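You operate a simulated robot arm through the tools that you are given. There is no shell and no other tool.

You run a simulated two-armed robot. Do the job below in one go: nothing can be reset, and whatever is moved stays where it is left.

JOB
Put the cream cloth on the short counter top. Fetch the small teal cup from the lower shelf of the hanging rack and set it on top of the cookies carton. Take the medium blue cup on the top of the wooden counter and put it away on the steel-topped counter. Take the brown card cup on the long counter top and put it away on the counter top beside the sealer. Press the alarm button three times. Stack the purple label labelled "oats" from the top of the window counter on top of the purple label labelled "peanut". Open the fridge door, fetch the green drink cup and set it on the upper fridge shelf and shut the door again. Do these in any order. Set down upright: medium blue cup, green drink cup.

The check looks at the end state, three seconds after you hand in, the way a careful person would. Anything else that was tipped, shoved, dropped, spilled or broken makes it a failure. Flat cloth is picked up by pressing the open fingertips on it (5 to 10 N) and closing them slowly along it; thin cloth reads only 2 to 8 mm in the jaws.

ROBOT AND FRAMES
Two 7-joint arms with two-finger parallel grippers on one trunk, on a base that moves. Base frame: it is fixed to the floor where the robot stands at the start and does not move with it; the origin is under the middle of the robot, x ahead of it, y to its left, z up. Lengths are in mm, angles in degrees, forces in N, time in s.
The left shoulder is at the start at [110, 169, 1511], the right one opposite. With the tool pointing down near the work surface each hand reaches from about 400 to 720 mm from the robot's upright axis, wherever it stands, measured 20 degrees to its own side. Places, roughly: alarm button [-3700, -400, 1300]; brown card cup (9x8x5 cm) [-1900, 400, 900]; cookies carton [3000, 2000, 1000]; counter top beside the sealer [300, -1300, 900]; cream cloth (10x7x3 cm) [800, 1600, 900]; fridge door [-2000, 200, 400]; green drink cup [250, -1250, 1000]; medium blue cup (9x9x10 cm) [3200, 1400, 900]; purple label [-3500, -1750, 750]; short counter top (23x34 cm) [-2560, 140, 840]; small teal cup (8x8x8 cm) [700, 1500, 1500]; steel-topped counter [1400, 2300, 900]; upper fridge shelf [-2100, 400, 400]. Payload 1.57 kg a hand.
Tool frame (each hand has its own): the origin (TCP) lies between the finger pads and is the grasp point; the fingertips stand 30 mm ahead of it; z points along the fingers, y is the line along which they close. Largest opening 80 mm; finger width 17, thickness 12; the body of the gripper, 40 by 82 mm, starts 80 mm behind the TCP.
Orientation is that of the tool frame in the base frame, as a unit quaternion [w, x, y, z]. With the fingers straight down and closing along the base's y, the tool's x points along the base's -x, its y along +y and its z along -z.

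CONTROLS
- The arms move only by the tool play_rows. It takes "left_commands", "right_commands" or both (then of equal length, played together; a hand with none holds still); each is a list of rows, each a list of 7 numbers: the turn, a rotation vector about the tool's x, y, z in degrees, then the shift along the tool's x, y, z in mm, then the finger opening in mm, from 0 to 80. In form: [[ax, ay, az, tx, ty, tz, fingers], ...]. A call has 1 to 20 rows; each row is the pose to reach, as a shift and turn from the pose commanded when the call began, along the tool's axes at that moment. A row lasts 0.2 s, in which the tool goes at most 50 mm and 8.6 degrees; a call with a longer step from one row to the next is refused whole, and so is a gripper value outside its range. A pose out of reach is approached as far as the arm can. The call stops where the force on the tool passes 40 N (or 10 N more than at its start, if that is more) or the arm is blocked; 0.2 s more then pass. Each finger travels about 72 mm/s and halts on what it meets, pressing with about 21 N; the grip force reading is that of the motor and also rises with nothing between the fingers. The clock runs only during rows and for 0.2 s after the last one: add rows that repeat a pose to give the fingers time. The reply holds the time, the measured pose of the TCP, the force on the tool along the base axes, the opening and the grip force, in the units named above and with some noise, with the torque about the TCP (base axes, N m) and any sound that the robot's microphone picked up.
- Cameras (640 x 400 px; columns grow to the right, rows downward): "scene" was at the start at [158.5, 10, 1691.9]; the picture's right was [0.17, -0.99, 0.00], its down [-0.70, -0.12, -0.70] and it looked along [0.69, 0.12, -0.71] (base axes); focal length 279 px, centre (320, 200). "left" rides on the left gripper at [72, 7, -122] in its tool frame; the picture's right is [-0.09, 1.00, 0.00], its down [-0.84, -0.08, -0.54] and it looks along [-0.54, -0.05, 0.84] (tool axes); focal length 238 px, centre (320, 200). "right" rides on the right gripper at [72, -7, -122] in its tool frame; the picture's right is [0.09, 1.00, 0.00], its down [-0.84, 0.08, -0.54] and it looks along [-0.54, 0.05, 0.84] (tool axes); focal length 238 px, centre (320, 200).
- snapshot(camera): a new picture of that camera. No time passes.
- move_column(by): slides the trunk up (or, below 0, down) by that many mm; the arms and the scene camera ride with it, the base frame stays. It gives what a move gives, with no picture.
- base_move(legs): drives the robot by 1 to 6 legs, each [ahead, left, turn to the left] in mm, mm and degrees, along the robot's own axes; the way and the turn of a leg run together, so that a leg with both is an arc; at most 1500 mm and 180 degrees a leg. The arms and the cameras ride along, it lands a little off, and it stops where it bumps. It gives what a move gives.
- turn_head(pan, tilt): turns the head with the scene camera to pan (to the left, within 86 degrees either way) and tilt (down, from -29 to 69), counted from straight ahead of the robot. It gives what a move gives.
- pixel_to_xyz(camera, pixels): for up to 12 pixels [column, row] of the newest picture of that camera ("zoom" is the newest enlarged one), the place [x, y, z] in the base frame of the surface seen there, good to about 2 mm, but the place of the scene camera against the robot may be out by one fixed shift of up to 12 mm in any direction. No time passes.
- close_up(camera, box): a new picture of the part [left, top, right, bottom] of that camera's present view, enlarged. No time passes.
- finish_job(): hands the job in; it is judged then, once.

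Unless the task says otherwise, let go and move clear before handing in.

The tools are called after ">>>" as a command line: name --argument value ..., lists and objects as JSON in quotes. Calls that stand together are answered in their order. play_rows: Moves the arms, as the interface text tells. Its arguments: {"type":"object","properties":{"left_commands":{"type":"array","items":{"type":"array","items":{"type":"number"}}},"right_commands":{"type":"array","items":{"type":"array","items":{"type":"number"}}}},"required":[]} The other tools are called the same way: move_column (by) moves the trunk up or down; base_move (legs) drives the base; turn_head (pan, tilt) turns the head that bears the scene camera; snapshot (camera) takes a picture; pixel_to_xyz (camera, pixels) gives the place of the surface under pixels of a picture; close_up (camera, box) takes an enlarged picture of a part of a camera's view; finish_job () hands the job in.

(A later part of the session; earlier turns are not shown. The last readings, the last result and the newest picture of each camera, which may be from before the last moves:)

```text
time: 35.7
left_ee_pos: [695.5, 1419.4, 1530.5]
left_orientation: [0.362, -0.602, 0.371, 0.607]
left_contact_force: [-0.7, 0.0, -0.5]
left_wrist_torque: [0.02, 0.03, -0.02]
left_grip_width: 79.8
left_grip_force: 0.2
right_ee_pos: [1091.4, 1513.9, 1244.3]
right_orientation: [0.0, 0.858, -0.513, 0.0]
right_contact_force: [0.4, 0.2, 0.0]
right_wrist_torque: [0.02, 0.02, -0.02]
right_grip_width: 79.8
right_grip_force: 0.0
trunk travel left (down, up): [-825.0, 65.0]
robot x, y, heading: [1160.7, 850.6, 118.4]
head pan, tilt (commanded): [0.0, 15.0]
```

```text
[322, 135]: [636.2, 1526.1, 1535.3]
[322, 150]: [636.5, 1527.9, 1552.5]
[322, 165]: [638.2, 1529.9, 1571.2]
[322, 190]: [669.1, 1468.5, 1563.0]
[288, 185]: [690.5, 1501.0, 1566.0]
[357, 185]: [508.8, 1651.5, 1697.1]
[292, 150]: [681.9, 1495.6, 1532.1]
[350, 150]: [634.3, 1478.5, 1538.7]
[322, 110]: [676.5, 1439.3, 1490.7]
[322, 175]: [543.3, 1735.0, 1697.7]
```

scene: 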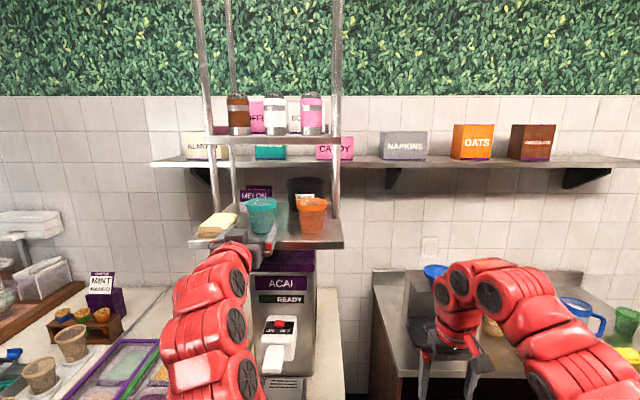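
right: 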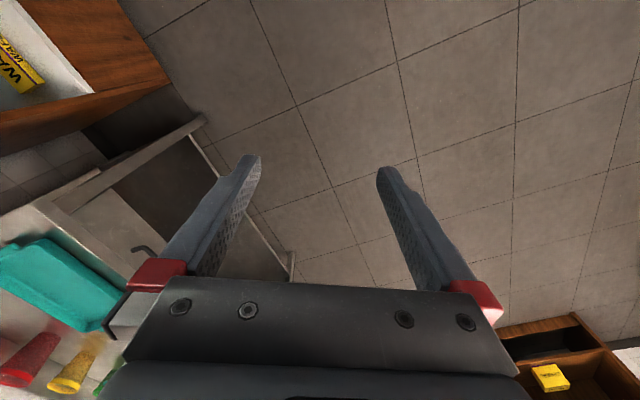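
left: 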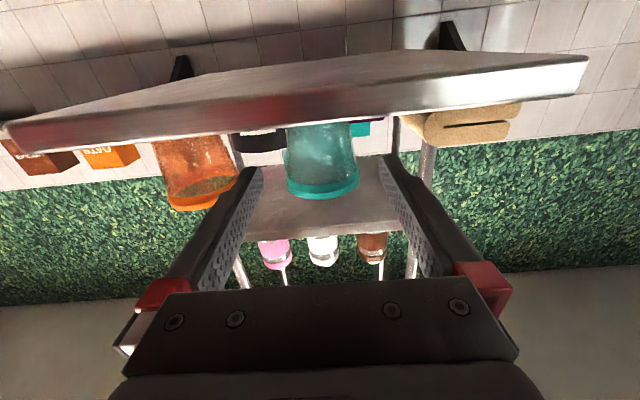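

Cup centre is u-aligned with the hand, 88–90 mm ahead. I'll slide forward and close.

>>> play_rows --left_commands '[[0, 0, 0, 0.5, 0, 22, 80], [0, 0, 0, 1, 0, 44, 80], [0, 0, 0, 1.5, 0, 66, 80], [0, 0, 0, 2, 0, 88, 80], [0, 0, 0, 2, 0, 88, 80]]'

>>> snapshot --camera "left"

>>> close_up --camera "scene" --box '[180, 170, 380, 295]'

```text
time: 36.9
left_ee_pos: [654.3, 1495.6, 1530.0]
left_orientation: [0.363, -0.602, 0.371, 0.607]
left_contact_force: [-0.5, -0.1, -0.4]
left_wrist_torque: [-0.02, 0.02, 0.0]
left_grip_width: 80.2
left_grip_force: 0.0
right_ee_pos: [1090.6, 1514.3, 1244.0]
right_orientation: [0.0, 0.858, -0.513, 0.0]
right_contact_force: [0.2, 0.3, 0.6]
right_wrist_torque: [0.01, 0.0, 0.02]
right_grip_width: 80.0
right_grip_force: 0.0
trunk travel left (down, up): [-825.0, 65.0]
robot x, y, heading: [1158.9, 851.2, 118.3]
head pan, tilt (commanded): [0.0, 15.0]
```

```text
taken
```

left: 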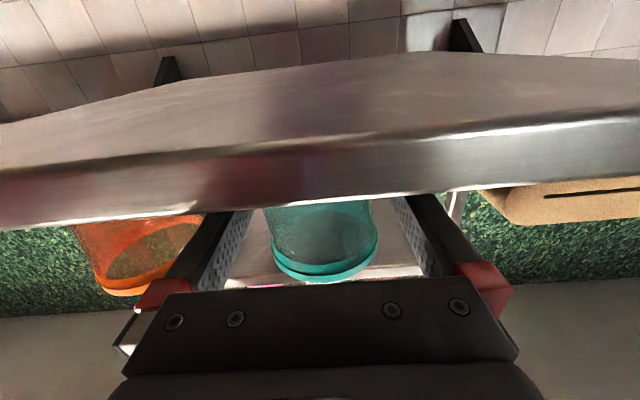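

```text
3.20 times, centred on (280, 232) of scene
```

zoom: 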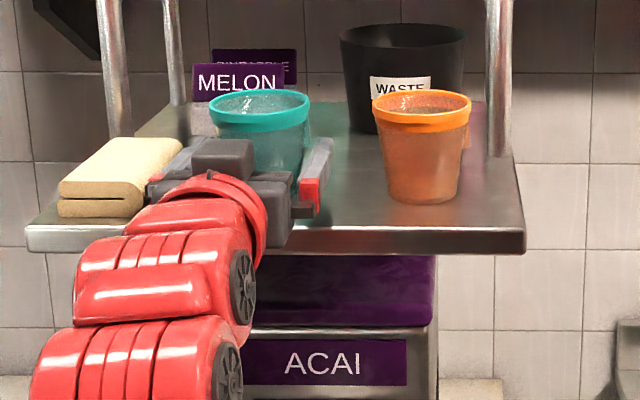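

The cup sits between the fingers, nothing touched (0 N). Closing now.

>>> play_rows --left_commands '[[0, 0, 0, 0, 0, 0, 60], [0, 0, 0, 0, 0, 0, 40], [0, 0, 0, 0, 0, 0, 40], [0, 0, 0, 0, 0, 0, 40]]'

>>> snapshot --camera "left"

```text
time: 37.9
left_ee_pos: [653.8, 1494.6, 1529.6]
left_orientation: [0.362, -0.602, 0.371, 0.607]
left_contact_force: [-1.2, 0.2, 3.0]
left_wrist_torque: [0.02, 0.03, -0.01]
left_grip_width: 61.1
left_grip_force: 21.0
right_ee_pos: [1090.5, 1514.8, 1245.1]
right_orientation: [0.0, 0.858, -0.513, 0.0]
right_contact_force: [-0.6, -0.5, 0.3]
right_wrist_torque: [-0.03, -0.01, -0.02]
right_grip_width: 80.0
right_grip_force: 0.1
trunk travel left (down, up): [-825.0, 65.0]
robot x, y, heading: [1161.4, 855.2, 118.4]
head pan, tilt (commanded): [0.0, 15.0]
```

```text
taken
```

left: 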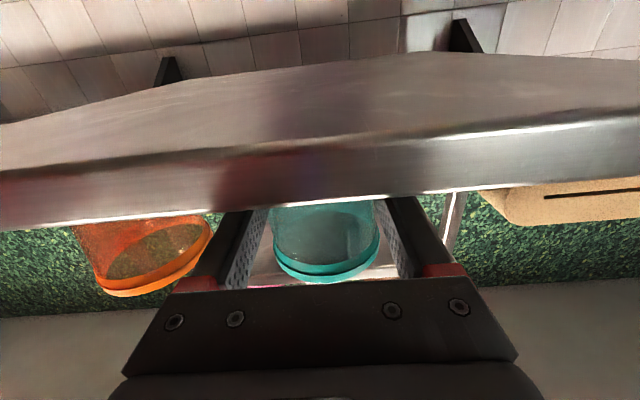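

Gripped at 61 mm with 21 N. I'll lift 35 mm and withdraw the hand from the rack.

>>> play_rows --left_commands '[[0, 0, 0, -12, 0, 0, 40], [0, 0, 0, -24, 0, 0, 40], [0, 0, 0, -36, 0, 0, 40], [0, 0, 0, -36, 0, -25, 40], [0, 0, 0, -36, 0, -50, 40], [0, 0, 0, -36, 0, -75, 40], [0, 0, 0, -36, 0, -100, 40], [0, 0, 0, -36, 0, -125, 40], [0, 0, 0, -36, 0, -145, 40]]'

>>> snapshot --camera "left"

>>> snapshot --camera "scene"

```text
time: 39.9
left_ee_pos: [722.6, 1367.6, 1565.2]
left_orientation: [0.362, -0.603, 0.372, 0.606]
left_contact_force: [-0.3, -0.3, 0.0]
left_wrist_torque: [0.0, -0.04, 0.01]
left_grip_width: 60.7
left_grip_force: 21.0
right_ee_pos: [1090.1, 1514.1, 1244.9]
right_orientation: [0.0, 0.858, -0.513, 0.0]
right_contact_force: [-0.1, 0.4, 0.9]
right_wrist_torque: [0.03, 0.0, 0.01]
right_grip_width: 80.2
right_grip_force: 0.1
trunk travel left (down, up): [-825.0, 65.0]
robot x, y, heading: [1158.1, 854.8, 118.2]
head pan, tilt (commanded): [0.0, 15.0]
```

```text
taken
```

left: 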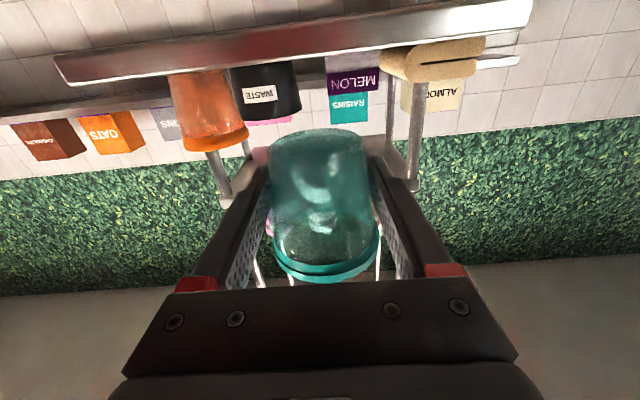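

```text
taken
```

scene: 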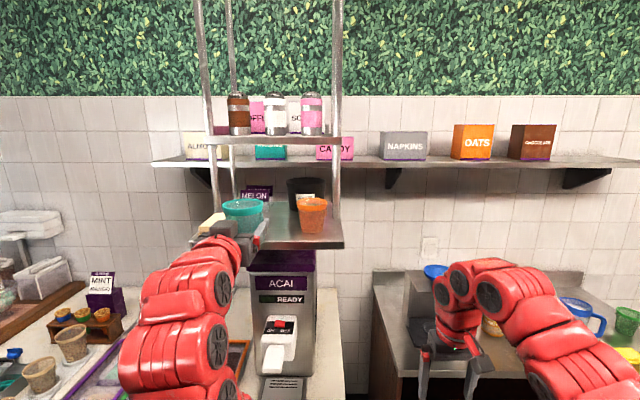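

The cup is held upright and clear of the rack. I'll back off, turn to face the wooden counter and drive towards the cookies carton.

>>> base_move --legs '[[-170, 0, 0], [0, 0, -90.7], [950, 270, 0]]'

>>> turn_head --pan 0 --tilt 30

>>> snapshot --camera "scene"

```text
time: 49.9
left_ee_pos: [2464.2, 1824.7, 1565.9]
left_orientation: [0.686, -0.161, 0.689, 0.171]
left_contact_force: [0.2, 0.4, -0.9]
left_wrist_torque: [0.0, 0.05, 0.0]
left_grip_width: 60.6
left_grip_force: 21.1
right_ee_pos: [2607.8, 1455.5, 1244.5]
right_orientation: [0.0, -0.242, 0.97, 0.0]
right_contact_force: [0.2, 0.6, 0.7]
right_wrist_torque: [-0.02, -0.01, -0.02]
right_grip_width: 80.2
right_grip_force: 0.1
trunk travel left (down, up): [-825.0, 65.0]
robot x, y, heading: [1944.0, 1393.0, 28.0]
head pan, tilt (commanded): [0.0, 15.0]
```

```text
time: 50.6
left_ee_pos: [2463.2, 1824.9, 1565.6]
left_orientation: [0.686, -0.162, 0.689, 0.17]
left_contact_force: [0.0, -0.1, -0.1]
left_wrist_torque: [0.01, -0.01, 0.02]
left_grip_width: 60.8
left_grip_force: 21.5
right_ee_pos: [2608.2, 1454.8, 1244.5]
right_orientation: [0.0, -0.24, 0.971, 0.001]
right_contact_force: [-0.3, -0.1, 0.7]
right_wrist_torque: [0.0, 0.01, 0.0]
right_grip_width: 79.9
right_grip_force: 0.1
trunk travel left (down, up): [-825.0, 65.0]
robot x, y, heading: [1946.8, 1385.4, 28.0]
head pan, tilt (commanded): [0.0, 30.0]
```

```text
taken
```

scene: 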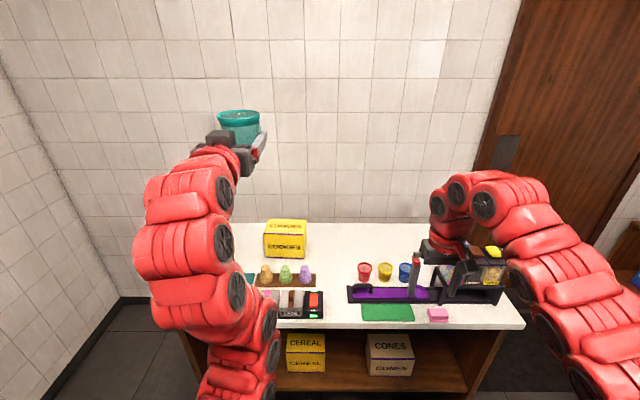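

The carton is at (285,238); three cups at (364,271), (385,271), (405,272). I'll zoom and measure the carton and counter.

>>> close_up --camera "scene" --box '[230, 200, 430, 325]'

>>> pixel_to_xyz --camera "scene" --pixels '[[266, 222], [307, 222], [263, 234], [305, 235], [285, 228], [285, 234], [285, 245], [285, 220], [267, 272], [305, 272], [290, 300], [320, 325]]'

>>> pixel_to_xyz --camera "scene" --pixels '[[405, 265], [405, 274], [385, 266], [364, 265], [285, 279], [400, 290], [230, 290], [350, 250], [420, 240]]'

```text
3.20 times, centred on (330, 262) of scene
```

zoom: 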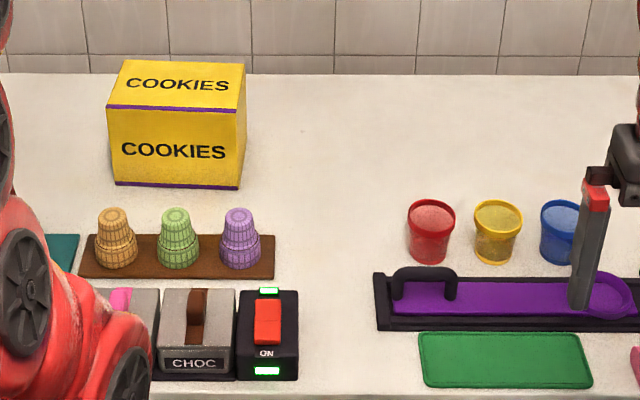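

```text
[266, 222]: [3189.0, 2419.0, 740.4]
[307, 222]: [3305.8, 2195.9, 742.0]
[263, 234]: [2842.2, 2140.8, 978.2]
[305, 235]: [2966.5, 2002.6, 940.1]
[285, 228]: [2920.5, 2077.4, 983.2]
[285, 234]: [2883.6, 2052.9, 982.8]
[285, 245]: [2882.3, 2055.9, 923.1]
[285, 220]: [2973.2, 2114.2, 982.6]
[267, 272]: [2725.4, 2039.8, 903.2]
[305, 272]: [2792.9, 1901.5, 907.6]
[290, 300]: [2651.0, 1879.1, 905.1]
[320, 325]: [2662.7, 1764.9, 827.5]
```

```text
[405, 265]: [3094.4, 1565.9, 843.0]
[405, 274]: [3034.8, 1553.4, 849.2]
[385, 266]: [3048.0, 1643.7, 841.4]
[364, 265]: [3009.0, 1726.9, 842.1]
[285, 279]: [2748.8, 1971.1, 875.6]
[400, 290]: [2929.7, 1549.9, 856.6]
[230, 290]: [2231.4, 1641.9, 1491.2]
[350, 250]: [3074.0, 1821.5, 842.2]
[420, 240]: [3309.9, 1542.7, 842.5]
```

I'll measure the carton's top corners more exactly with the enlarged view.

>>> pixel_to_xyz --camera "zoom" --pixels '[[113, 101], [234, 106], [127, 65], [239, 68], [178, 85], [178, 104], [178, 64], [125, 115], [230, 120], [556, 215], [430, 215], [497, 215]]'

```text
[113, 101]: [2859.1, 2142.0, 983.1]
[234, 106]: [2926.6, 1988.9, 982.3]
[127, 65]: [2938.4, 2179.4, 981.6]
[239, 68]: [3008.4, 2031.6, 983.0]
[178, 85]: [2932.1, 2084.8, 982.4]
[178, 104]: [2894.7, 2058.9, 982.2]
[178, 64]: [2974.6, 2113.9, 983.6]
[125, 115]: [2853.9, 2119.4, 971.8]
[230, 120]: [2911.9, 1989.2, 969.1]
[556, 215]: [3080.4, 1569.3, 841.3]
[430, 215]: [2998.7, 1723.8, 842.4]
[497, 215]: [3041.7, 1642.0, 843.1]
```

The carton's top is centred near (2933,2085) at z≈983. Before lowering the trunk I'll bring the right hand into the same level, forward-pointing pose so that it stays above the counter.

>>> play_rows --right_commands '[[0, -7.5, 0, -2, 7, -25, 80], [0, -15, 0, -4, 14, -50, 80], [0, -22.5, 0, -6, 21, -75, 80], [0, -30, 0, -8, 28, -100, 80], [0, -37.5, 0, -10, 35, -125, 80], [0, -45, 0, -12, 42, -150, 80], [0, -52.5, 0, -14, 49, -175, 80], [0, -60, 0, -16, 56, -200, 80], [0, -67.5, 0, -18, 63, -225, 80], [0, -75, 0, -20, 70, -250, 80], [0, -82.5, 0, -22, 77, -275, 80], [0, -90, 0, -24, 82, -296, 80], [0, -90, 0, -24, 82, -296, 80]]'

>>> snapshot --camera "scene"

```text
time: 53.4
left_ee_pos: [2463.4, 1824.1, 1565.5]
left_orientation: [0.685, -0.161, 0.689, 0.171]
left_contact_force: [-0.3, -0.4, -0.2]
left_wrist_torque: [-0.03, 0.04, 0.02]
left_grip_width: 60.8
left_grip_force: 21.2
right_ee_pos: [2592.4, 1538.6, 1540.1]
right_orientation: [0.687, -0.17, 0.686, 0.171]
right_contact_force: [-0.4, 0.3, -0.1]
right_wrist_torque: [0.0, -0.02, 0.02]
right_grip_width: 79.8
right_grip_force: 0.0
right hand out of reach, approached as far as the arm can: row 1, 2, 3, 4, 5, 6, 7
trunk travel left (down, up): [-825.0, 65.0]
robot x, y, heading: [1948.4, 1388.7, 28.0]
head pan, tilt (commanded): [0.0, 30.0]
```

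```text
taken
```

scene: 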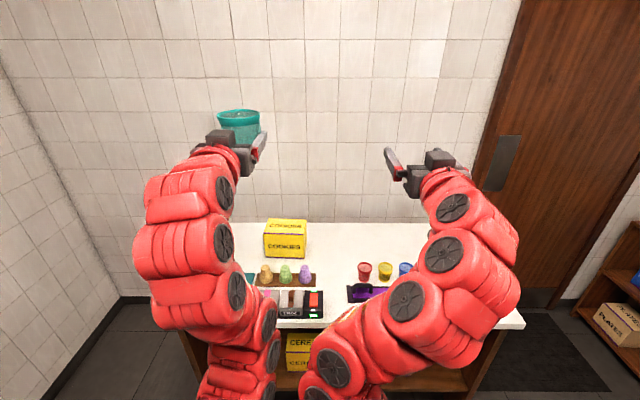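

Both hands are level. I'll check how low the left arm's elbow hangs before driving it over the counter items.

>>> pixel_to_xyz --camera "scene" --pixels '[[150, 200], [180, 245], [190, 190], [165, 310], [215, 160], [240, 370], [260, 330], [350, 340], [420, 300], [400, 260], [490, 290], [320, 380]]'

>>> snapshot --camera "right"

```text
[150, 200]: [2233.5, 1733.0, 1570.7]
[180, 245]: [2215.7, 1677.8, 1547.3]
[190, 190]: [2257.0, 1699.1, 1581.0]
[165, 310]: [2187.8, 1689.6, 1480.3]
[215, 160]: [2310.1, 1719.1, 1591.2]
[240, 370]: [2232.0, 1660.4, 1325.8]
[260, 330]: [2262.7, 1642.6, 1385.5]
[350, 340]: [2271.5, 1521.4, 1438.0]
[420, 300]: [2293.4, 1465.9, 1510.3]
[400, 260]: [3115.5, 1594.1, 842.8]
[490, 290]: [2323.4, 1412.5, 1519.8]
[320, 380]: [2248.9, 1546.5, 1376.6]
```

```text
taken
```

right: 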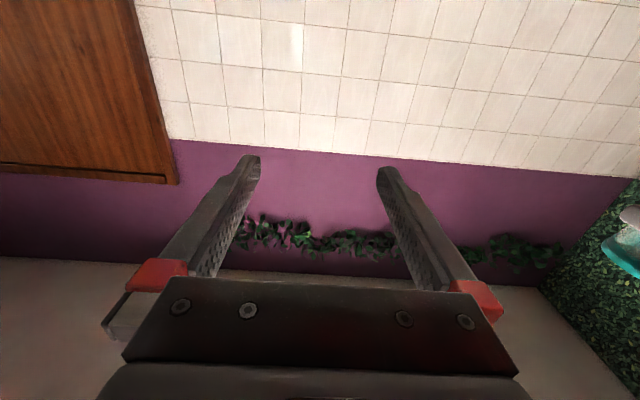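

The elbow hangs about 250 mm under the hand, so I'll keep the shoulder well above the counter: drive ahead 370 mm, lower the trunk 270 mm, and reach down with the arm for the rest.

>>> base_move --legs '[[370, 12, 0]]'

>>> move_column --by -270

>>> snapshot --camera "scene"

>>> snapshot --camera "left"

```text
time: 55.8
left_ee_pos: [2788.7, 2007.6, 1566.0]
left_orientation: [0.686, -0.16, 0.689, 0.171]
left_contact_force: [-0.4, -0.3, -0.1]
left_wrist_torque: [-0.02, 0.03, -0.04]
left_grip_width: 60.5
left_grip_force: 21.3
right_ee_pos: [2915.7, 1723.3, 1540.7]
right_orientation: [0.687, -0.169, 0.687, 0.169]
right_contact_force: [0.1, -0.6, -0.3]
right_wrist_torque: [0.03, -0.01, 0.01]
right_grip_width: 80.0
right_grip_force: 0.1
trunk travel left (down, up): [-825.0, 65.0]
robot x, y, heading: [2271.3, 1572.2, 27.8]
head pan, tilt (commanded): [0.0, 30.0]
```

```text
time: 58.6
left_ee_pos: [2789.7, 2011.1, 1296.1]
left_orientation: [0.686, -0.161, 0.689, 0.17]
left_contact_force: [-0.1, -0.4, -0.4]
left_wrist_torque: [-0.05, 0.01, 0.0]
left_grip_width: 60.4
left_grip_force: 20.9
right_ee_pos: [2916.0, 1724.2, 1269.9]
right_orientation: [0.686, -0.171, 0.686, 0.17]
right_contact_force: [1.4, 0.7, -0.7]
right_wrist_torque: [-0.01, 0.0, -0.01]
right_grip_width: 79.9
right_grip_force: 0.0
trunk travel left (down, up): [-555.0, 335.0]
robot x, y, heading: [2271.1, 1576.7, 27.8]
head pan, tilt (commanded): [0.0, 30.0]
```

```text
taken
```

scene: 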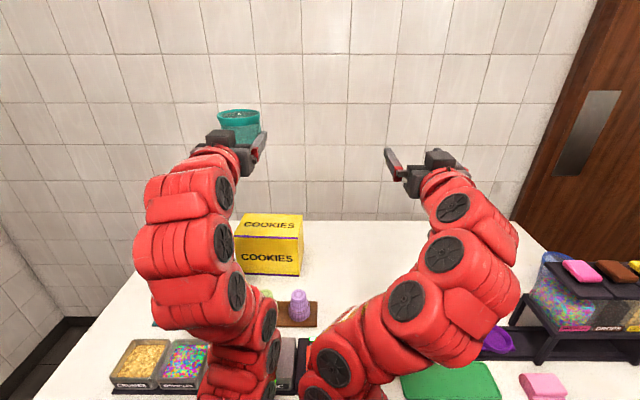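

```text
taken
```

left: 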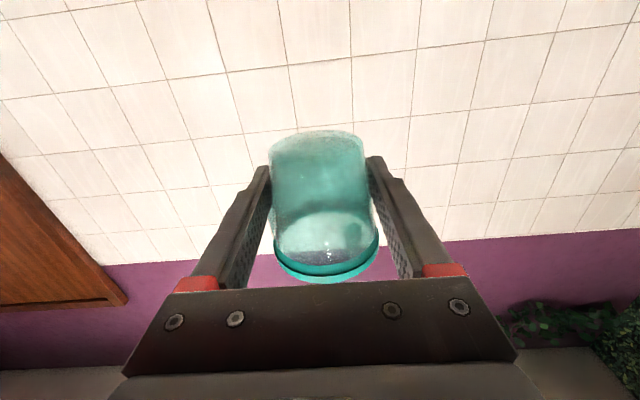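

The hand is lined up with the carton (v≈489). To give the forearm more room above the tubs I'll raise the trunk 100 mm, then move the hand 162 mm forward and go down in stages.

>>> move_column --by 100

>>> play_rows --left_commands '[[0, 0, 0, 0, 0, 32, 40], [0, 0, 0, 0, 1, 64, 40], [0, 0, 0, 0, 1, 96, 40], [0, 0, 0, 0, 1, 128, 40], [0, 0, 0, 0, 1.5, 162, 40], [0, 0, 0, 30, 1.5, 162, 40], [0, 0, 0, 65, 1.5, 162, 40], [0, 0, 0, 100, 1.5, 162, 40], [0, 0, 0, 135, 1.5, 162, 40], [0, 0, 0, 170, 1.5, 162, 40], [0, 0, 0, 200, 1.5, 162, 40], [0, 0, 0, 200, 1.5, 162, 40]]'

>>> snapshot --camera "scene"

>>> snapshot --camera "left"

```text
time: 59.9
left_ee_pos: [2790.9, 2009.7, 1395.1]
left_orientation: [0.686, -0.161, 0.689, 0.17]
left_contact_force: [-0.1, -0.4, -0.1]
left_wrist_torque: [-0.02, -0.03, 0.01]
left_grip_width: 60.5
left_grip_force: 21.0
right_ee_pos: [2917.8, 1724.2, 1369.8]
right_orientation: [0.686, -0.171, 0.686, 0.171]
right_contact_force: [0.0, -0.3, -0.3]
right_wrist_torque: [-0.02, -0.03, 0.04]
right_grip_width: 79.9
right_grip_force: 0.1
trunk travel left (down, up): [-655.0, 235.0]
robot x, y, heading: [2272.4, 1571.9, 27.9]
head pan, tilt (commanded): [0.0, 30.0]
```

```text
time: 62.5
left_ee_pos: [2931.0, 2089.0, 1196.1]
left_orientation: [0.686, -0.161, 0.689, 0.17]
left_contact_force: [-0.3, 0.0, -0.4]
left_wrist_torque: [-0.01, 0.0, -0.03]
left_grip_width: 60.3
left_grip_force: 21.2
right_ee_pos: [2917.3, 1723.0, 1370.7]
right_orientation: [0.687, -0.169, 0.686, 0.17]
right_contact_force: [0.2, 0.4, -0.1]
right_wrist_torque: [-0.04, 0.03, 0.01]
right_grip_width: 79.9
right_grip_force: 0.0
trunk travel left (down, up): [-655.0, 235.0]
robot x, y, heading: [2270.6, 1572.5, 27.9]
head pan, tilt (commanded): [0.0, 30.0]
```

```text
taken
```

scene: 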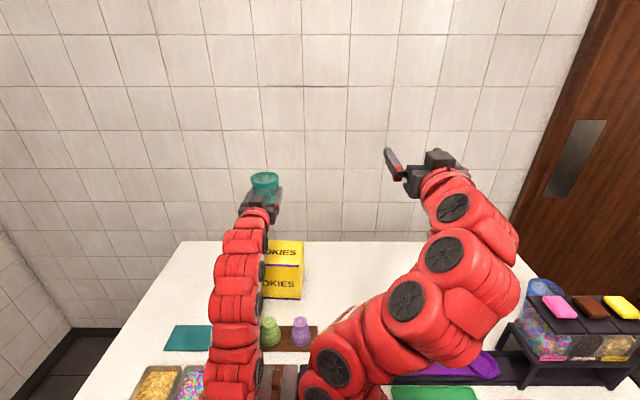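

```text
taken
```

left: 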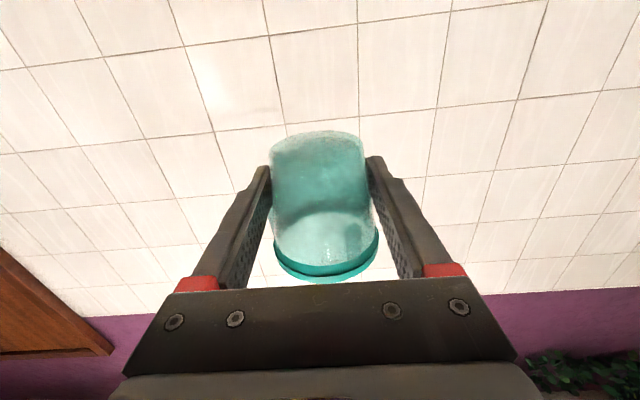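

The cup is right above the carton, all clear. I'll go down another 140 mm and check against the carton.

>>> play_rows --left_commands '[[0, 0, 0, 30, 2, 1, 40], [0, 0, 0, 60, 2, 1, 40], [0, 0, 0, 90, 2, 1, 40], [0, 0, 0, 115, 2, 1, 40], [0, 0, 0, 140, 2, 1, 40], [0, 0, 0, 140, 2, 1, 40]]'

>>> close_up --camera "scene" --box '[160, 200, 360, 400]'

>>> snapshot --camera "left"

```text
time: 63.9
left_ee_pos: [2929.8, 2091.3, 1056.8]
left_orientation: [0.686, -0.161, 0.689, 0.17]
left_contact_force: [0.2, 1.6, -0.4]
left_wrist_torque: [-0.01, 0.0, -0.02]
left_grip_width: 60.4
left_grip_force: 21.5
right_ee_pos: [2916.6, 1722.8, 1371.4]
right_orientation: [0.686, -0.17, 0.687, 0.17]
right_contact_force: [0.2, 0.5, 0.8]
right_wrist_torque: [-0.01, 0.02, -0.02]
right_grip_width: 79.6
right_grip_force: 0.1
trunk travel left (down, up): [-655.0, 235.0]
robot x, y, heading: [2273.1, 1576.6, 27.7]
head pan, tilt (commanded): [0.0, 30.0]
```

```text
2.00 times, centred on (260, 300) of scene
```

zoom: 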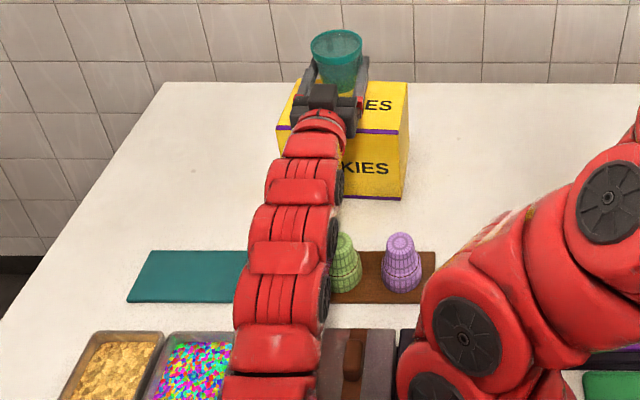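

```text
taken
```

left: 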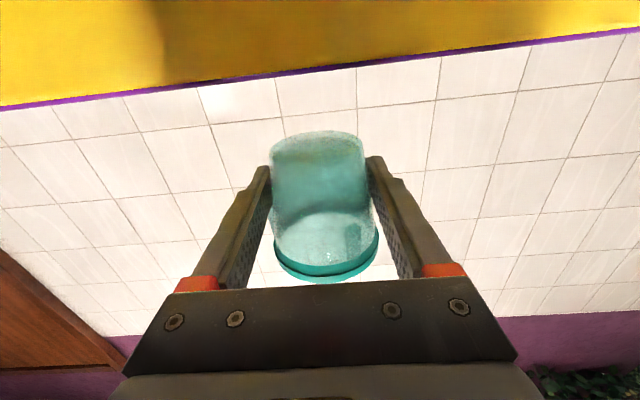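

The cup is about 36 mm above the carton. The wrist view shows the carton's front top edge (purple line); I'll measure it.

>>> pixel_to_xyz --camera "left" --pixels '[[320, 62], [200, 78], [450, 42], [320, 40], [60, 95], [600, 20]]'

```text
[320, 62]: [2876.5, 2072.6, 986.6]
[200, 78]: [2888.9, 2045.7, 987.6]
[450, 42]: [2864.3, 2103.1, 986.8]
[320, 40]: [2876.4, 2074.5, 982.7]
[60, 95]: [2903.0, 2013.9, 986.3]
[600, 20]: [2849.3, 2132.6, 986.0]
```

The carton's top edge reads z≈987 here, so contact is expected at TCP z≈1020–1025. I'll go down 28 mm, then in small steps feeling for contact.

>>> play_rows --left_commands '[[0, 0, 0, 14, 0, 0, 40], [0, 0, 0, 28, 0, 0, 40], [0, 0, 0, 30, 0, 0, 40]]'

>>> play_rows --left_commands '[[0, 0, 0, 1.5, 0, 0, 40], [0, 0, 0, 3, 0, 0, 40]]'

>>> play_rows --left_commands '[[0, 0, 0, 1.5, 0, 0, 40], [0, 0, 0, 3, 0, 0, 40]]'

```text
time: 64.7
left_ee_pos: [2930.4, 2090.8, 1025.3]
left_orientation: [0.686, -0.161, 0.689, 0.171]
left_contact_force: [1.1, 0.4, -0.6]
left_wrist_torque: [0.01, 0.02, 0.01]
left_grip_width: 60.3
left_grip_force: 21.4
right_ee_pos: [2917.7, 1722.9, 1369.7]
right_orientation: [0.686, -0.17, 0.686, 0.17]
right_contact_force: [0.2, -0.1, -0.1]
right_wrist_torque: [-0.01, -0.03, -0.01]
right_grip_width: 79.8
right_grip_force: 0.1
trunk travel left (down, up): [-655.0, 235.0]
robot x, y, heading: [2268.6, 1575.6, 28.1]
head pan, tilt (commanded): [0.0, 30.0]
```

```text
time: 65.3
left_ee_pos: [2930.7, 2091.9, 1022.1]
left_orientation: [0.686, -0.161, 0.689, 0.171]
left_contact_force: [0.4, -0.3, -0.5]
left_wrist_torque: [-0.03, 0.0, 0.0]
left_grip_width: 60.4
left_grip_force: 21.4
right_ee_pos: [2916.9, 1722.8, 1370.9]
right_orientation: [0.686, -0.169, 0.687, 0.17]
right_contact_force: [0.2, -0.8, 0.1]
right_wrist_torque: [-0.02, 0.02, 0.0]
right_grip_width: 80.0
right_grip_force: 0.0
trunk travel left (down, up): [-655.0, 235.0]
robot x, y, heading: [2274.5, 1576.4, 27.7]
head pan, tilt (commanded): [0.0, 30.0]
```

```text
time: 65.9
left_ee_pos: [2931.6, 2092.2, 1019.7]
left_orientation: [0.685, -0.161, 0.689, 0.171]
left_contact_force: [0.1, 0.3, -0.6]
left_wrist_torque: [0.01, 0.05, -0.01]
left_grip_width: 60.2
left_grip_force: 20.6
right_ee_pos: [2915.8, 1724.0, 1371.1]
right_orientation: [0.686, -0.17, 0.686, 0.17]
right_contact_force: [-0.7, -0.8, -0.1]
right_wrist_torque: [-0.03, -0.01, 0.03]
right_grip_width: 80.1
right_grip_force: 0.1
trunk travel left (down, up): [-655.0, 235.0]
robot x, y, heading: [2270.6, 1576.5, 27.6]
head pan, tilt (commanded): [0.0, 30.0]
```

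No contact yet at z≈1019.7; I'll continue down in small steps.

>>> play_rows --left_commands '[[0, 0, 0, 1.5, 0, 0, 40], [0, 0, 0, 3, 0, 0, 40]]'

>>> close_up --camera "scene" --box '[200, 200, 360, 300]'

```text
time: 66.5
left_ee_pos: [2930.5, 2092.7, 1017.2]
left_orientation: [0.686, -0.161, 0.689, 0.17]
left_contact_force: [1.0, -0.1, 3.5]
left_wrist_torque: [-0.05, -0.05, 0.02]
left_grip_width: 59.9
left_grip_force: 20.8
right_ee_pos: [2915.7, 1723.1, 1370.1]
right_orientation: [0.687, -0.169, 0.686, 0.17]
right_contact_force: [0.0, -0.3, 0.5]
right_wrist_torque: [0.0, 0.03, 0.0]
right_grip_width: 80.2
right_grip_force: 0.1
trunk travel left (down, up): [-655.0, 235.0]
robot x, y, heading: [2270.6, 1577.6, 27.9]
head pan, tilt (commanded): [0.0, 30.0]
```

```text
4.00 times, centred on (280, 250) of scene
```

zoom: 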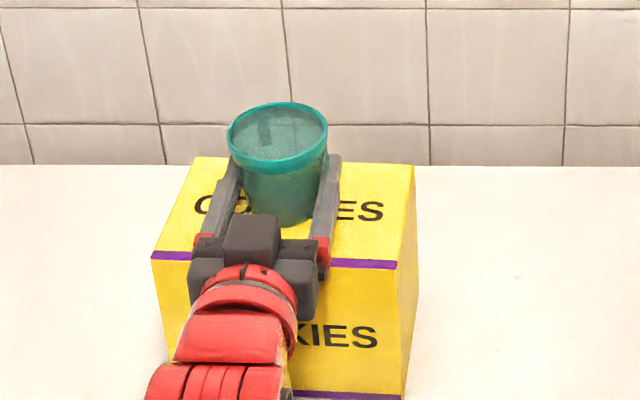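

Contact (3.5 N up) and the cup sits well inside the carton top. I'll open the fingers and back straight out.

>>> play_rows --left_commands '[[0, 0, 0, 0, 0, 0, 64], [0, 0, 0, 0, 0, 0, 72], [0, 0, 0, 0, 0, 0, 80], [0, 0, 0, 0, 0, 0, 80]]'

>>> snapshot --camera "left"

>>> close_up --camera "scene" --box '[200, 200, 360, 300]'

```text
time: 67.5
left_ee_pos: [2930.7, 2091.4, 1015.7]
left_orientation: [0.686, -0.162, 0.689, 0.171]
left_contact_force: [-0.8, 0.5, -0.9]
left_wrist_torque: [-0.01, 0.03, 0.0]
left_grip_width: 79.9
left_grip_force: 0.0
right_ee_pos: [2916.6, 1723.8, 1369.7]
right_orientation: [0.686, -0.17, 0.687, 0.17]
right_contact_force: [0.3, -0.3, 0.7]
right_wrist_torque: [-0.01, -0.02, 0.02]
right_grip_width: 80.0
right_grip_force: 0.0
trunk travel left (down, up): [-655.0, 235.0]
robot x, y, heading: [2266.8, 1576.7, 28.0]
head pan, tilt (commanded): [0.0, 30.0]
```

```text
taken
```

left: 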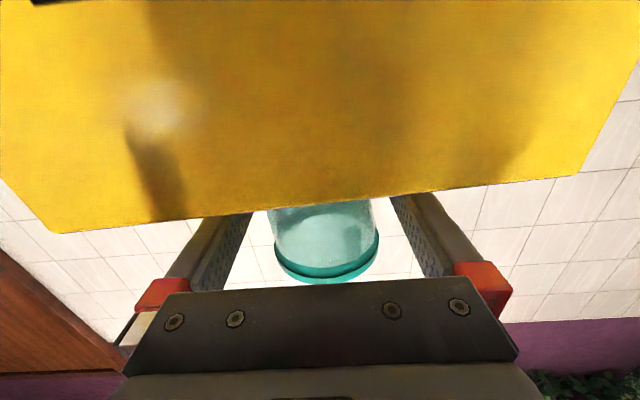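

```text
4.00 times, centred on (280, 250) of scene
```

zoom: 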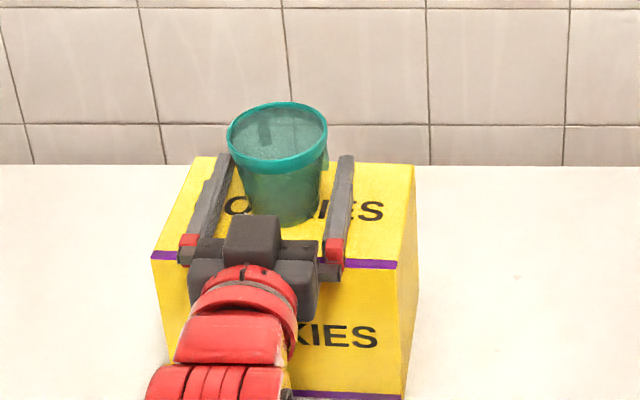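

Released; the cup stands still. Backing out 95 mm, then raising the hand.

>>> play_rows --left_commands '[[0, 0, 0, 0, 0, -19, 80], [0, 0, 0, 0, 0, -38, 80], [0, 0, 0, 0, 0, -57, 80], [0, 0, 0, 0, 0, -76, 80], [0, 0, 0, 0, 0, -95, 80], [0, 0, 0, -40, 0, -100, 80], [0, 0, 0, -85, 0, -105, 80], [0, 0, 0, -130, 0, -110, 80], [0, 0, 0, -175, 0, -120, 80], [0, 0, 0, -220, 0, -130, 80], [0, 0, 0, -265, 0, -140, 80], [0, 0, 0, -310, 0, -150, 80], [0, 0, 0, -350, 0, -160, 80]]'

>>> snapshot --camera "scene"

```text
time: 70.3
left_ee_pos: [2789.0, 2014.6, 1366.7]
left_orientation: [0.686, -0.161, 0.689, 0.171]
left_contact_force: [0.2, 0.3, -0.2]
left_wrist_torque: [-0.02, -0.01, 0.0]
left_grip_width: 79.9
left_grip_force: 0.0
right_ee_pos: [2916.6, 1723.1, 1370.7]
right_orientation: [0.687, -0.169, 0.686, 0.17]
right_contact_force: [1.0, 0.2, 0.0]
right_wrist_torque: [0.04, 0.0, -0.01]
right_grip_width: 79.9
right_grip_force: 0.1
trunk travel left (down, up): [-655.0, 235.0]
robot x, y, heading: [2270.5, 1576.9, 27.6]
head pan, tilt (commanded): [0.0, 30.0]
```

```text
taken
```

scene: 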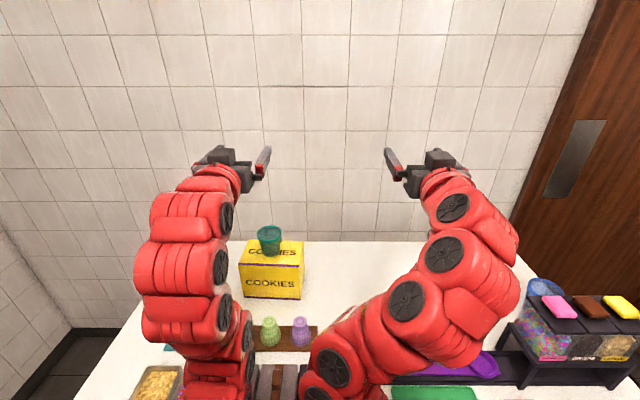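

The teal cup stands on the carton. Next the medium blue cup: I'll back up and slide right to see the cups and the dispenser.

>>> base_move --legs '[[-250, 0, 0], [0, -400, 0]]'

>>> turn_head --pan 0 --tilt 35

>>> snapshot --camera "scene"

```text
time: 74.2
left_ee_pos: [2756.9, 1542.7, 1365.7]
left_orientation: [0.686, -0.161, 0.689, 0.169]
left_contact_force: [0.1, 0.7, -0.6]
left_wrist_torque: [-0.01, 0.03, 0.0]
left_grip_width: 80.0
left_grip_force: 0.0
right_ee_pos: [2883.9, 1251.5, 1369.9]
right_orientation: [0.687, -0.169, 0.686, 0.17]
right_contact_force: [1.0, 0.8, -0.2]
right_wrist_torque: [0.01, 0.02, 0.0]
right_grip_width: 80.2
right_grip_force: 0.2
trunk travel left (down, up): [-655.0, 235.0]
robot x, y, heading: [2237.1, 1105.8, 27.6]
head pan, tilt (commanded): [0.0, 30.0]
```

```text
time: 74.9
left_ee_pos: [2757.3, 1543.2, 1365.9]
left_orientation: [0.686, -0.16, 0.689, 0.17]
left_contact_force: [0.1, -0.6, -0.3]
left_wrist_torque: [0.03, -0.03, -0.02]
left_grip_width: 80.0
left_grip_force: 0.0
right_ee_pos: [2883.2, 1251.8, 1370.8]
right_orientation: [0.686, -0.169, 0.687, 0.169]
right_contact_force: [0.8, -0.8, -0.1]
right_wrist_torque: [0.0, 0.02, -0.01]
right_grip_width: 80.1
right_grip_force: 0.0
trunk travel left (down, up): [-655.0, 235.0]
robot x, y, heading: [2240.3, 1102.3, 28.0]
head pan, tilt (commanded): [0.0, 35.0]
```

```text
taken
```

scene: 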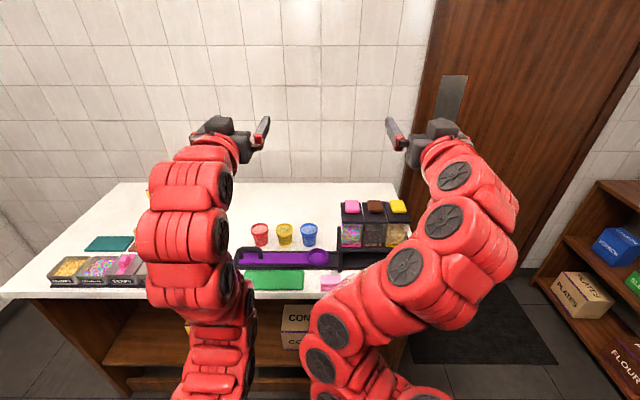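

I see the small red, yellow and blue cups at (260,235), (285,234), (309,234) and the dispenser at (375,225). Zooming in to find the second blue cup.

>>> close_up --camera "scene" --box '[230, 180, 430, 305]'

>>> close_up --camera "scene" --box '[290, 195, 430, 282]'

>>> pixel_to_xyz --camera "scene" --pixels '[[260, 226], [285, 226], [309, 226], [309, 236], [345, 204], [400, 208], [375, 215], [345, 240], [405, 240], [340, 262], [320, 258], [275, 280]]'

```text
3.20 times, centred on (330, 242) of scene
```

zoom: 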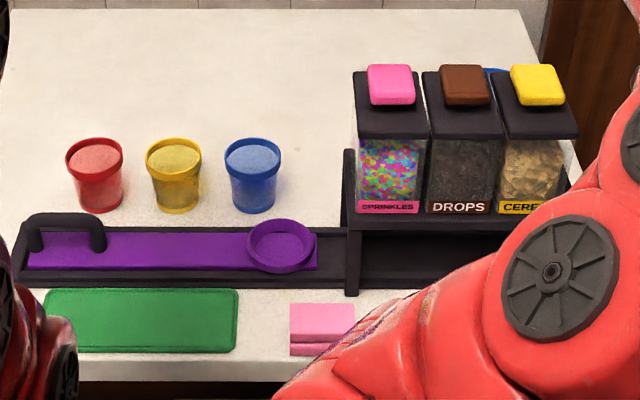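

```text
4.57 times, centred on (360, 238) of scene
```

zoom: 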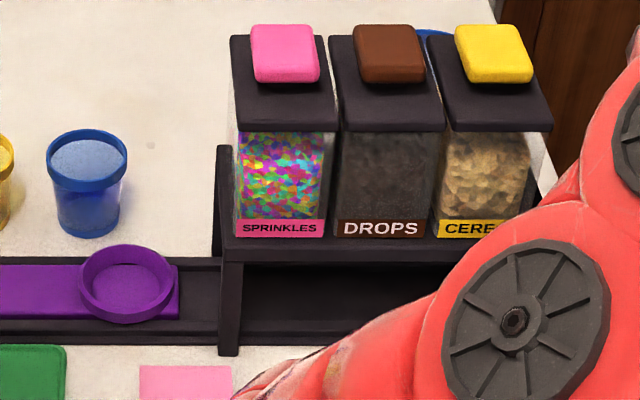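

```text
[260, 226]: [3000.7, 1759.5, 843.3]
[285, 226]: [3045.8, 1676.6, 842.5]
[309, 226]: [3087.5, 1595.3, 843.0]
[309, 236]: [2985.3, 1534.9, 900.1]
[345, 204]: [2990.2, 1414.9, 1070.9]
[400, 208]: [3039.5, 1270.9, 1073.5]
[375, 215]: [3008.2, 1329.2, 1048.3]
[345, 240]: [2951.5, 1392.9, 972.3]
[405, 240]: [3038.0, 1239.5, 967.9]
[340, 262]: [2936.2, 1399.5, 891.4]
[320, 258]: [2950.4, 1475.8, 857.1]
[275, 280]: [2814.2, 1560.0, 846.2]
```

The second, larger blue cup is behind the dispenser (its rim shows at zoom (435,32)). I'll raise the trunk to look over the dispenser.

>>> move_column --by 230

>>> turn_head --pan -5 --tilt 40

>>> snapshot --camera "scene"

>>> close_up --camera "scene" --box '[290, 130, 450, 230]'

```text
time: 77.3
left_ee_pos: [2756.5, 1543.9, 1595.3]
left_orientation: [0.686, -0.161, 0.689, 0.17]
left_contact_force: [0.0, 0.6, -0.7]
left_wrist_torque: [0.0, 0.05, -0.01]
left_grip_width: 80.0
left_grip_force: 0.1
right_ee_pos: [2882.6, 1251.8, 1599.7]
right_orientation: [0.686, -0.17, 0.686, 0.17]
right_contact_force: [-0.5, 0.7, 0.0]
right_wrist_torque: [0.02, -0.02, -0.02]
right_grip_width: 80.3
right_grip_force: 0.0
trunk travel left (down, up): [-885.0, 5.0]
robot x, y, heading: [2239.8, 1102.7, 27.7]
head pan, tilt (commanded): [0.0, 35.0]
```

```text
time: 78.0
left_ee_pos: [2755.9, 1543.5, 1596.3]
left_orientation: [0.686, -0.16, 0.689, 0.169]
left_contact_force: [-0.5, 0.2, 0.5]
left_wrist_torque: [0.0, -0.04, -0.04]
left_grip_width: 80.1
left_grip_force: 0.1
right_ee_pos: [2883.6, 1252.2, 1599.4]
right_orientation: [0.687, -0.169, 0.686, 0.17]
right_contact_force: [0.3, 0.0, -0.3]
right_wrist_torque: [-0.04, 0.01, 0.0]
right_grip_width: 80.0
right_grip_force: 0.0
trunk travel left (down, up): [-885.0, 5.0]
robot x, y, heading: [2242.9, 1103.9, 27.8]
head pan, tilt (commanded): [-5.0, 40.0]
```

```text
taken
```

scene: 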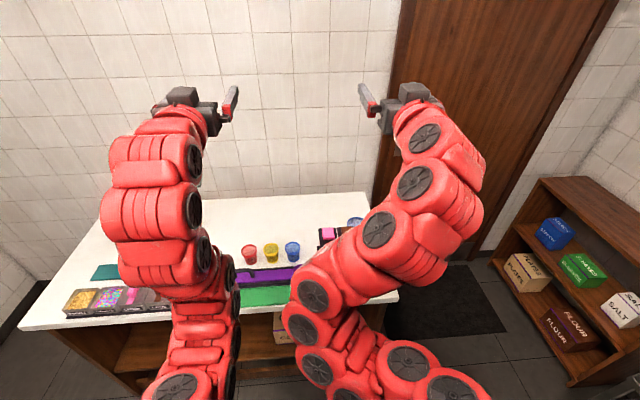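

```text
4.00 times, centred on (370, 180) of scene
```

zoom: 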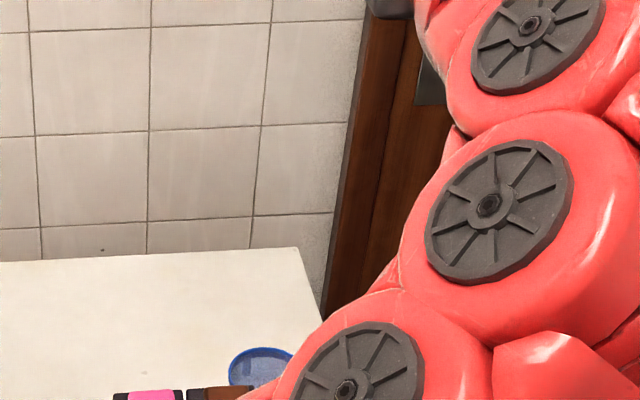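

The right arm blocks the view; the cup's rim is at (354,218). I'll slide the base 190 mm right so the cup shows between the arms.

>>> base_move --legs '[[0, -190, 0]]'

>>> turn_head --pan 0 --tilt 40

>>> snapshot --camera "scene"

>>> close_up --camera "scene" --box '[240, 170, 400, 270]'

```text
time: 79.5
left_ee_pos: [2842.8, 1380.9, 1595.3]
left_orientation: [0.686, -0.161, 0.689, 0.17]
left_contact_force: [0.6, 0.3, 0.9]
left_wrist_torque: [0.0, -0.01, -0.01]
left_grip_width: 80.0
left_grip_force: 0.0
right_ee_pos: [2970.3, 1088.7, 1600.3]
right_orientation: [0.687, -0.171, 0.686, 0.169]
right_contact_force: [-0.3, -0.1, 0.2]
right_wrist_torque: [0.01, 0.03, 0.0]
right_grip_width: 80.0
right_grip_force: 0.0
trunk travel left (down, up): [-885.0, 5.0]
robot x, y, heading: [2325.8, 942.6, 27.8]
head pan, tilt (commanded): [-5.0, 40.0]
```

```text
time: 80.2
left_ee_pos: [2844.0, 1378.1, 1596.0]
left_orientation: [0.686, -0.161, 0.689, 0.17]
left_contact_force: [-0.4, 0.0, -0.3]
left_wrist_torque: [0.0, 0.02, 0.01]
left_grip_width: 80.0
left_grip_force: 0.1
right_ee_pos: [2971.0, 1085.3, 1599.8]
right_orientation: [0.687, -0.169, 0.686, 0.169]
right_contact_force: [-0.4, 0.0, 0.4]
right_wrist_torque: [0.01, -0.01, 0.01]
right_grip_width: 79.7
right_grip_force: 0.1
trunk travel left (down, up): [-885.0, 5.0]
robot x, y, heading: [2323.8, 935.3, 27.7]
head pan, tilt (commanded): [0.0, 40.0]
```

```text
taken
```

scene: 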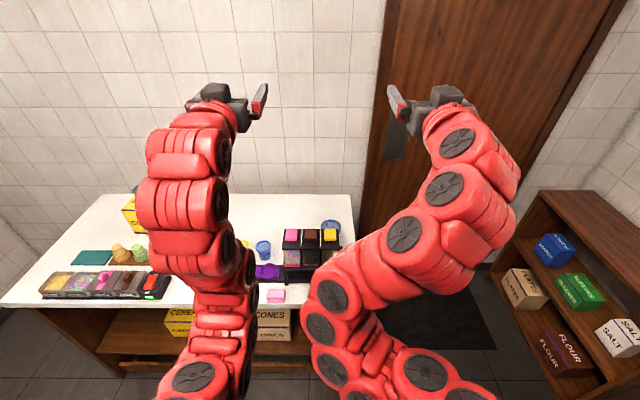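

```text
4.00 times, centred on (320, 220) of scene
```

zoom: 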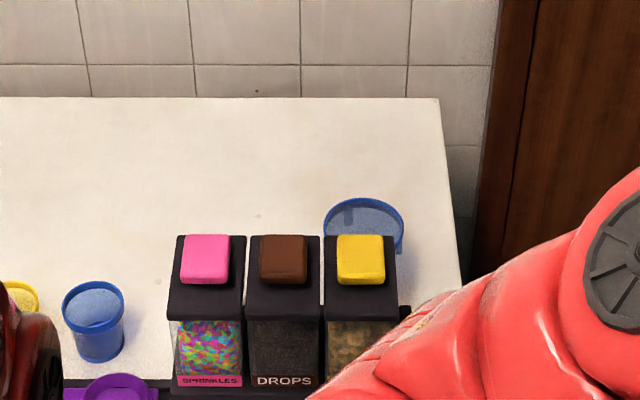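

The medium blue cup is at zoom (363,225), just behind the yellow-lidded bin. Measuring its rim and the counter.

>>> pixel_to_xyz --camera "zoom" --pixels '[[324, 220], [403, 222], [363, 199], [340, 235], [400, 240], [399, 255], [363, 215], [380, 225], [430, 260], [300, 240], [385, 262], [310, 110]]'

>>> pixel_to_xyz --camera "zoom" --pixels '[[325, 243], [380, 240], [398, 290], [438, 100], [455, 280], [62, 300], [125, 300], [93, 285], [93, 350]]'

```text
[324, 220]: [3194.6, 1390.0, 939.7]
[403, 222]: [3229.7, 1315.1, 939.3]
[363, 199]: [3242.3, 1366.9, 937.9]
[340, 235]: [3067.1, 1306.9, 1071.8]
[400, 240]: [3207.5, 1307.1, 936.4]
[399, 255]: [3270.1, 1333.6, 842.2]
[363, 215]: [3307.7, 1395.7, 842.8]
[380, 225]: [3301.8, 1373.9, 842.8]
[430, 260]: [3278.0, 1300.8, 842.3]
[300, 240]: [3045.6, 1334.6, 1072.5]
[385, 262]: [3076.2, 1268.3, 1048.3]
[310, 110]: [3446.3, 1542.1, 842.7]
```

```text
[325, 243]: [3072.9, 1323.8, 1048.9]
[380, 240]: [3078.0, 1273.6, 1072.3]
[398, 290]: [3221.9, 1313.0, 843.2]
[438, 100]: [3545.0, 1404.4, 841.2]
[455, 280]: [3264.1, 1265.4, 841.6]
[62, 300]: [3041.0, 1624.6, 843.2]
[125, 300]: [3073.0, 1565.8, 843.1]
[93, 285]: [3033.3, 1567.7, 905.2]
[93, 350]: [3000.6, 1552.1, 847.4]
```

The medium blue cup: rim centre ≈(3207,1350), radius ≈42, rim z≈939 – wider than my jaws, so I'll pinch its left wall from above with the right hand. First I drive to a suitable standing place.

>>> base_move --legs '[[0, 188, 0], [310, 0, 0]]'

>>> play_rows --right_commands '[[0, 7.5, 0, 33, 0, 0, 80], [0, 15, 0, 66, 0, 0, 80], [0, 22.5, 0, 99, 0, 0, 80], [0, 30, 0, 132, 0, 0, 80], [0, 37.5, 0, 165, 0, 0, 80], [0, 45, 0, 198, 0, 0, 80], [0, 52.5, 0, 231, 0, 0, 80], [0, 60, 0, 264, 0, 0, 80], [0, 67.5, 0, 297, 0, 0, 80], [0, 75, 0, 330, 0, 0, 80], [0, 82.5, 0, 365, 0, 0, 80], [0, 90, 0, 400, 0, 0, 80], [0, 90, 0, 400, 0, 0, 80]]'

>>> snapshot --camera "right"

>>> snapshot --camera "scene"

```text
time: 83.4
left_ee_pos: [3028.5, 1686.7, 1596.9]
left_orientation: [0.687, -0.16, 0.689, 0.169]
left_contact_force: [-0.1, -0.5, 0.1]
left_wrist_torque: [-0.02, 0.01, -0.01]
left_grip_width: 80.1
left_grip_force: 0.0
right_ee_pos: [3154.0, 1395.7, 1600.7]
right_orientation: [0.687, -0.169, 0.686, 0.169]
right_contact_force: [-0.7, -0.3, 0.1]
right_wrist_torque: [-0.01, 0.01, 0.03]
right_grip_width: 80.1
right_grip_force: 0.1
trunk travel left (down, up): [-885.0, 5.0]
robot x, y, heading: [2507.3, 1248.7, 27.9]
head pan, tilt (commanded): [0.0, 40.0]
```

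```text
time: 86.2
left_ee_pos: [3029.5, 1688.4, 1597.1]
left_orientation: [0.686, -0.161, 0.689, 0.17]
left_contact_force: [-0.7, -0.2, -0.2]
left_wrist_torque: [0.02, 0.0, -0.02]
left_grip_width: 79.8
left_grip_force: 0.0
right_ee_pos: [3108.9, 1363.6, 1127.0]
right_orientation: [0.074, -0.238, 0.968, 0.009]
right_contact_force: [-0.5, 0.1, 0.3]
right_wrist_torque: [0.01, -0.01, 0.03]
right_grip_width: 80.1
right_grip_force: 0.1
right hand out of reach, approached as far as the arm can: row 7, 8, 9, 10, 11, 12, 13
trunk travel left (down, up): [-885.0, 5.0]
robot x, y, heading: [2509.7, 1251.1, 28.1]
head pan, tilt (commanded): [0.0, 40.0]
```

```text
taken
```

right: 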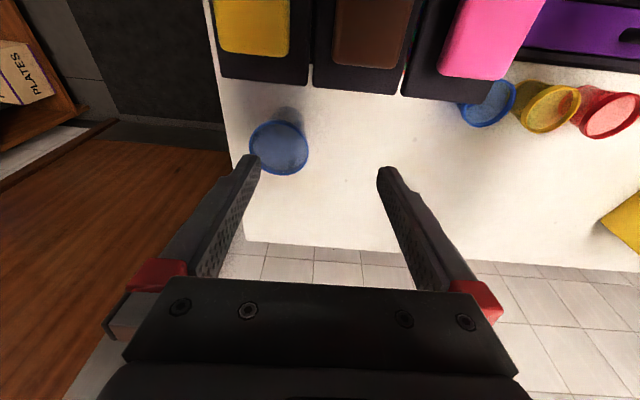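

```text
taken
```

scene: 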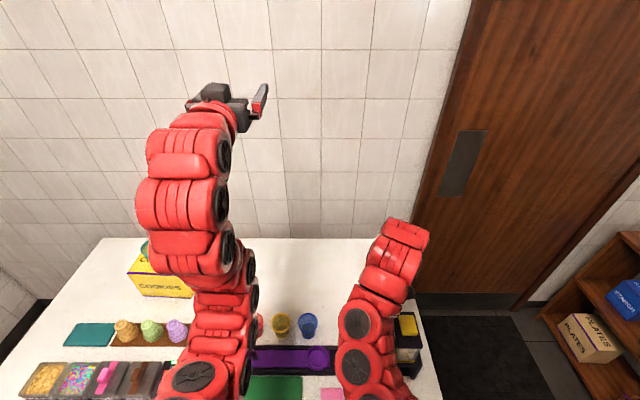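

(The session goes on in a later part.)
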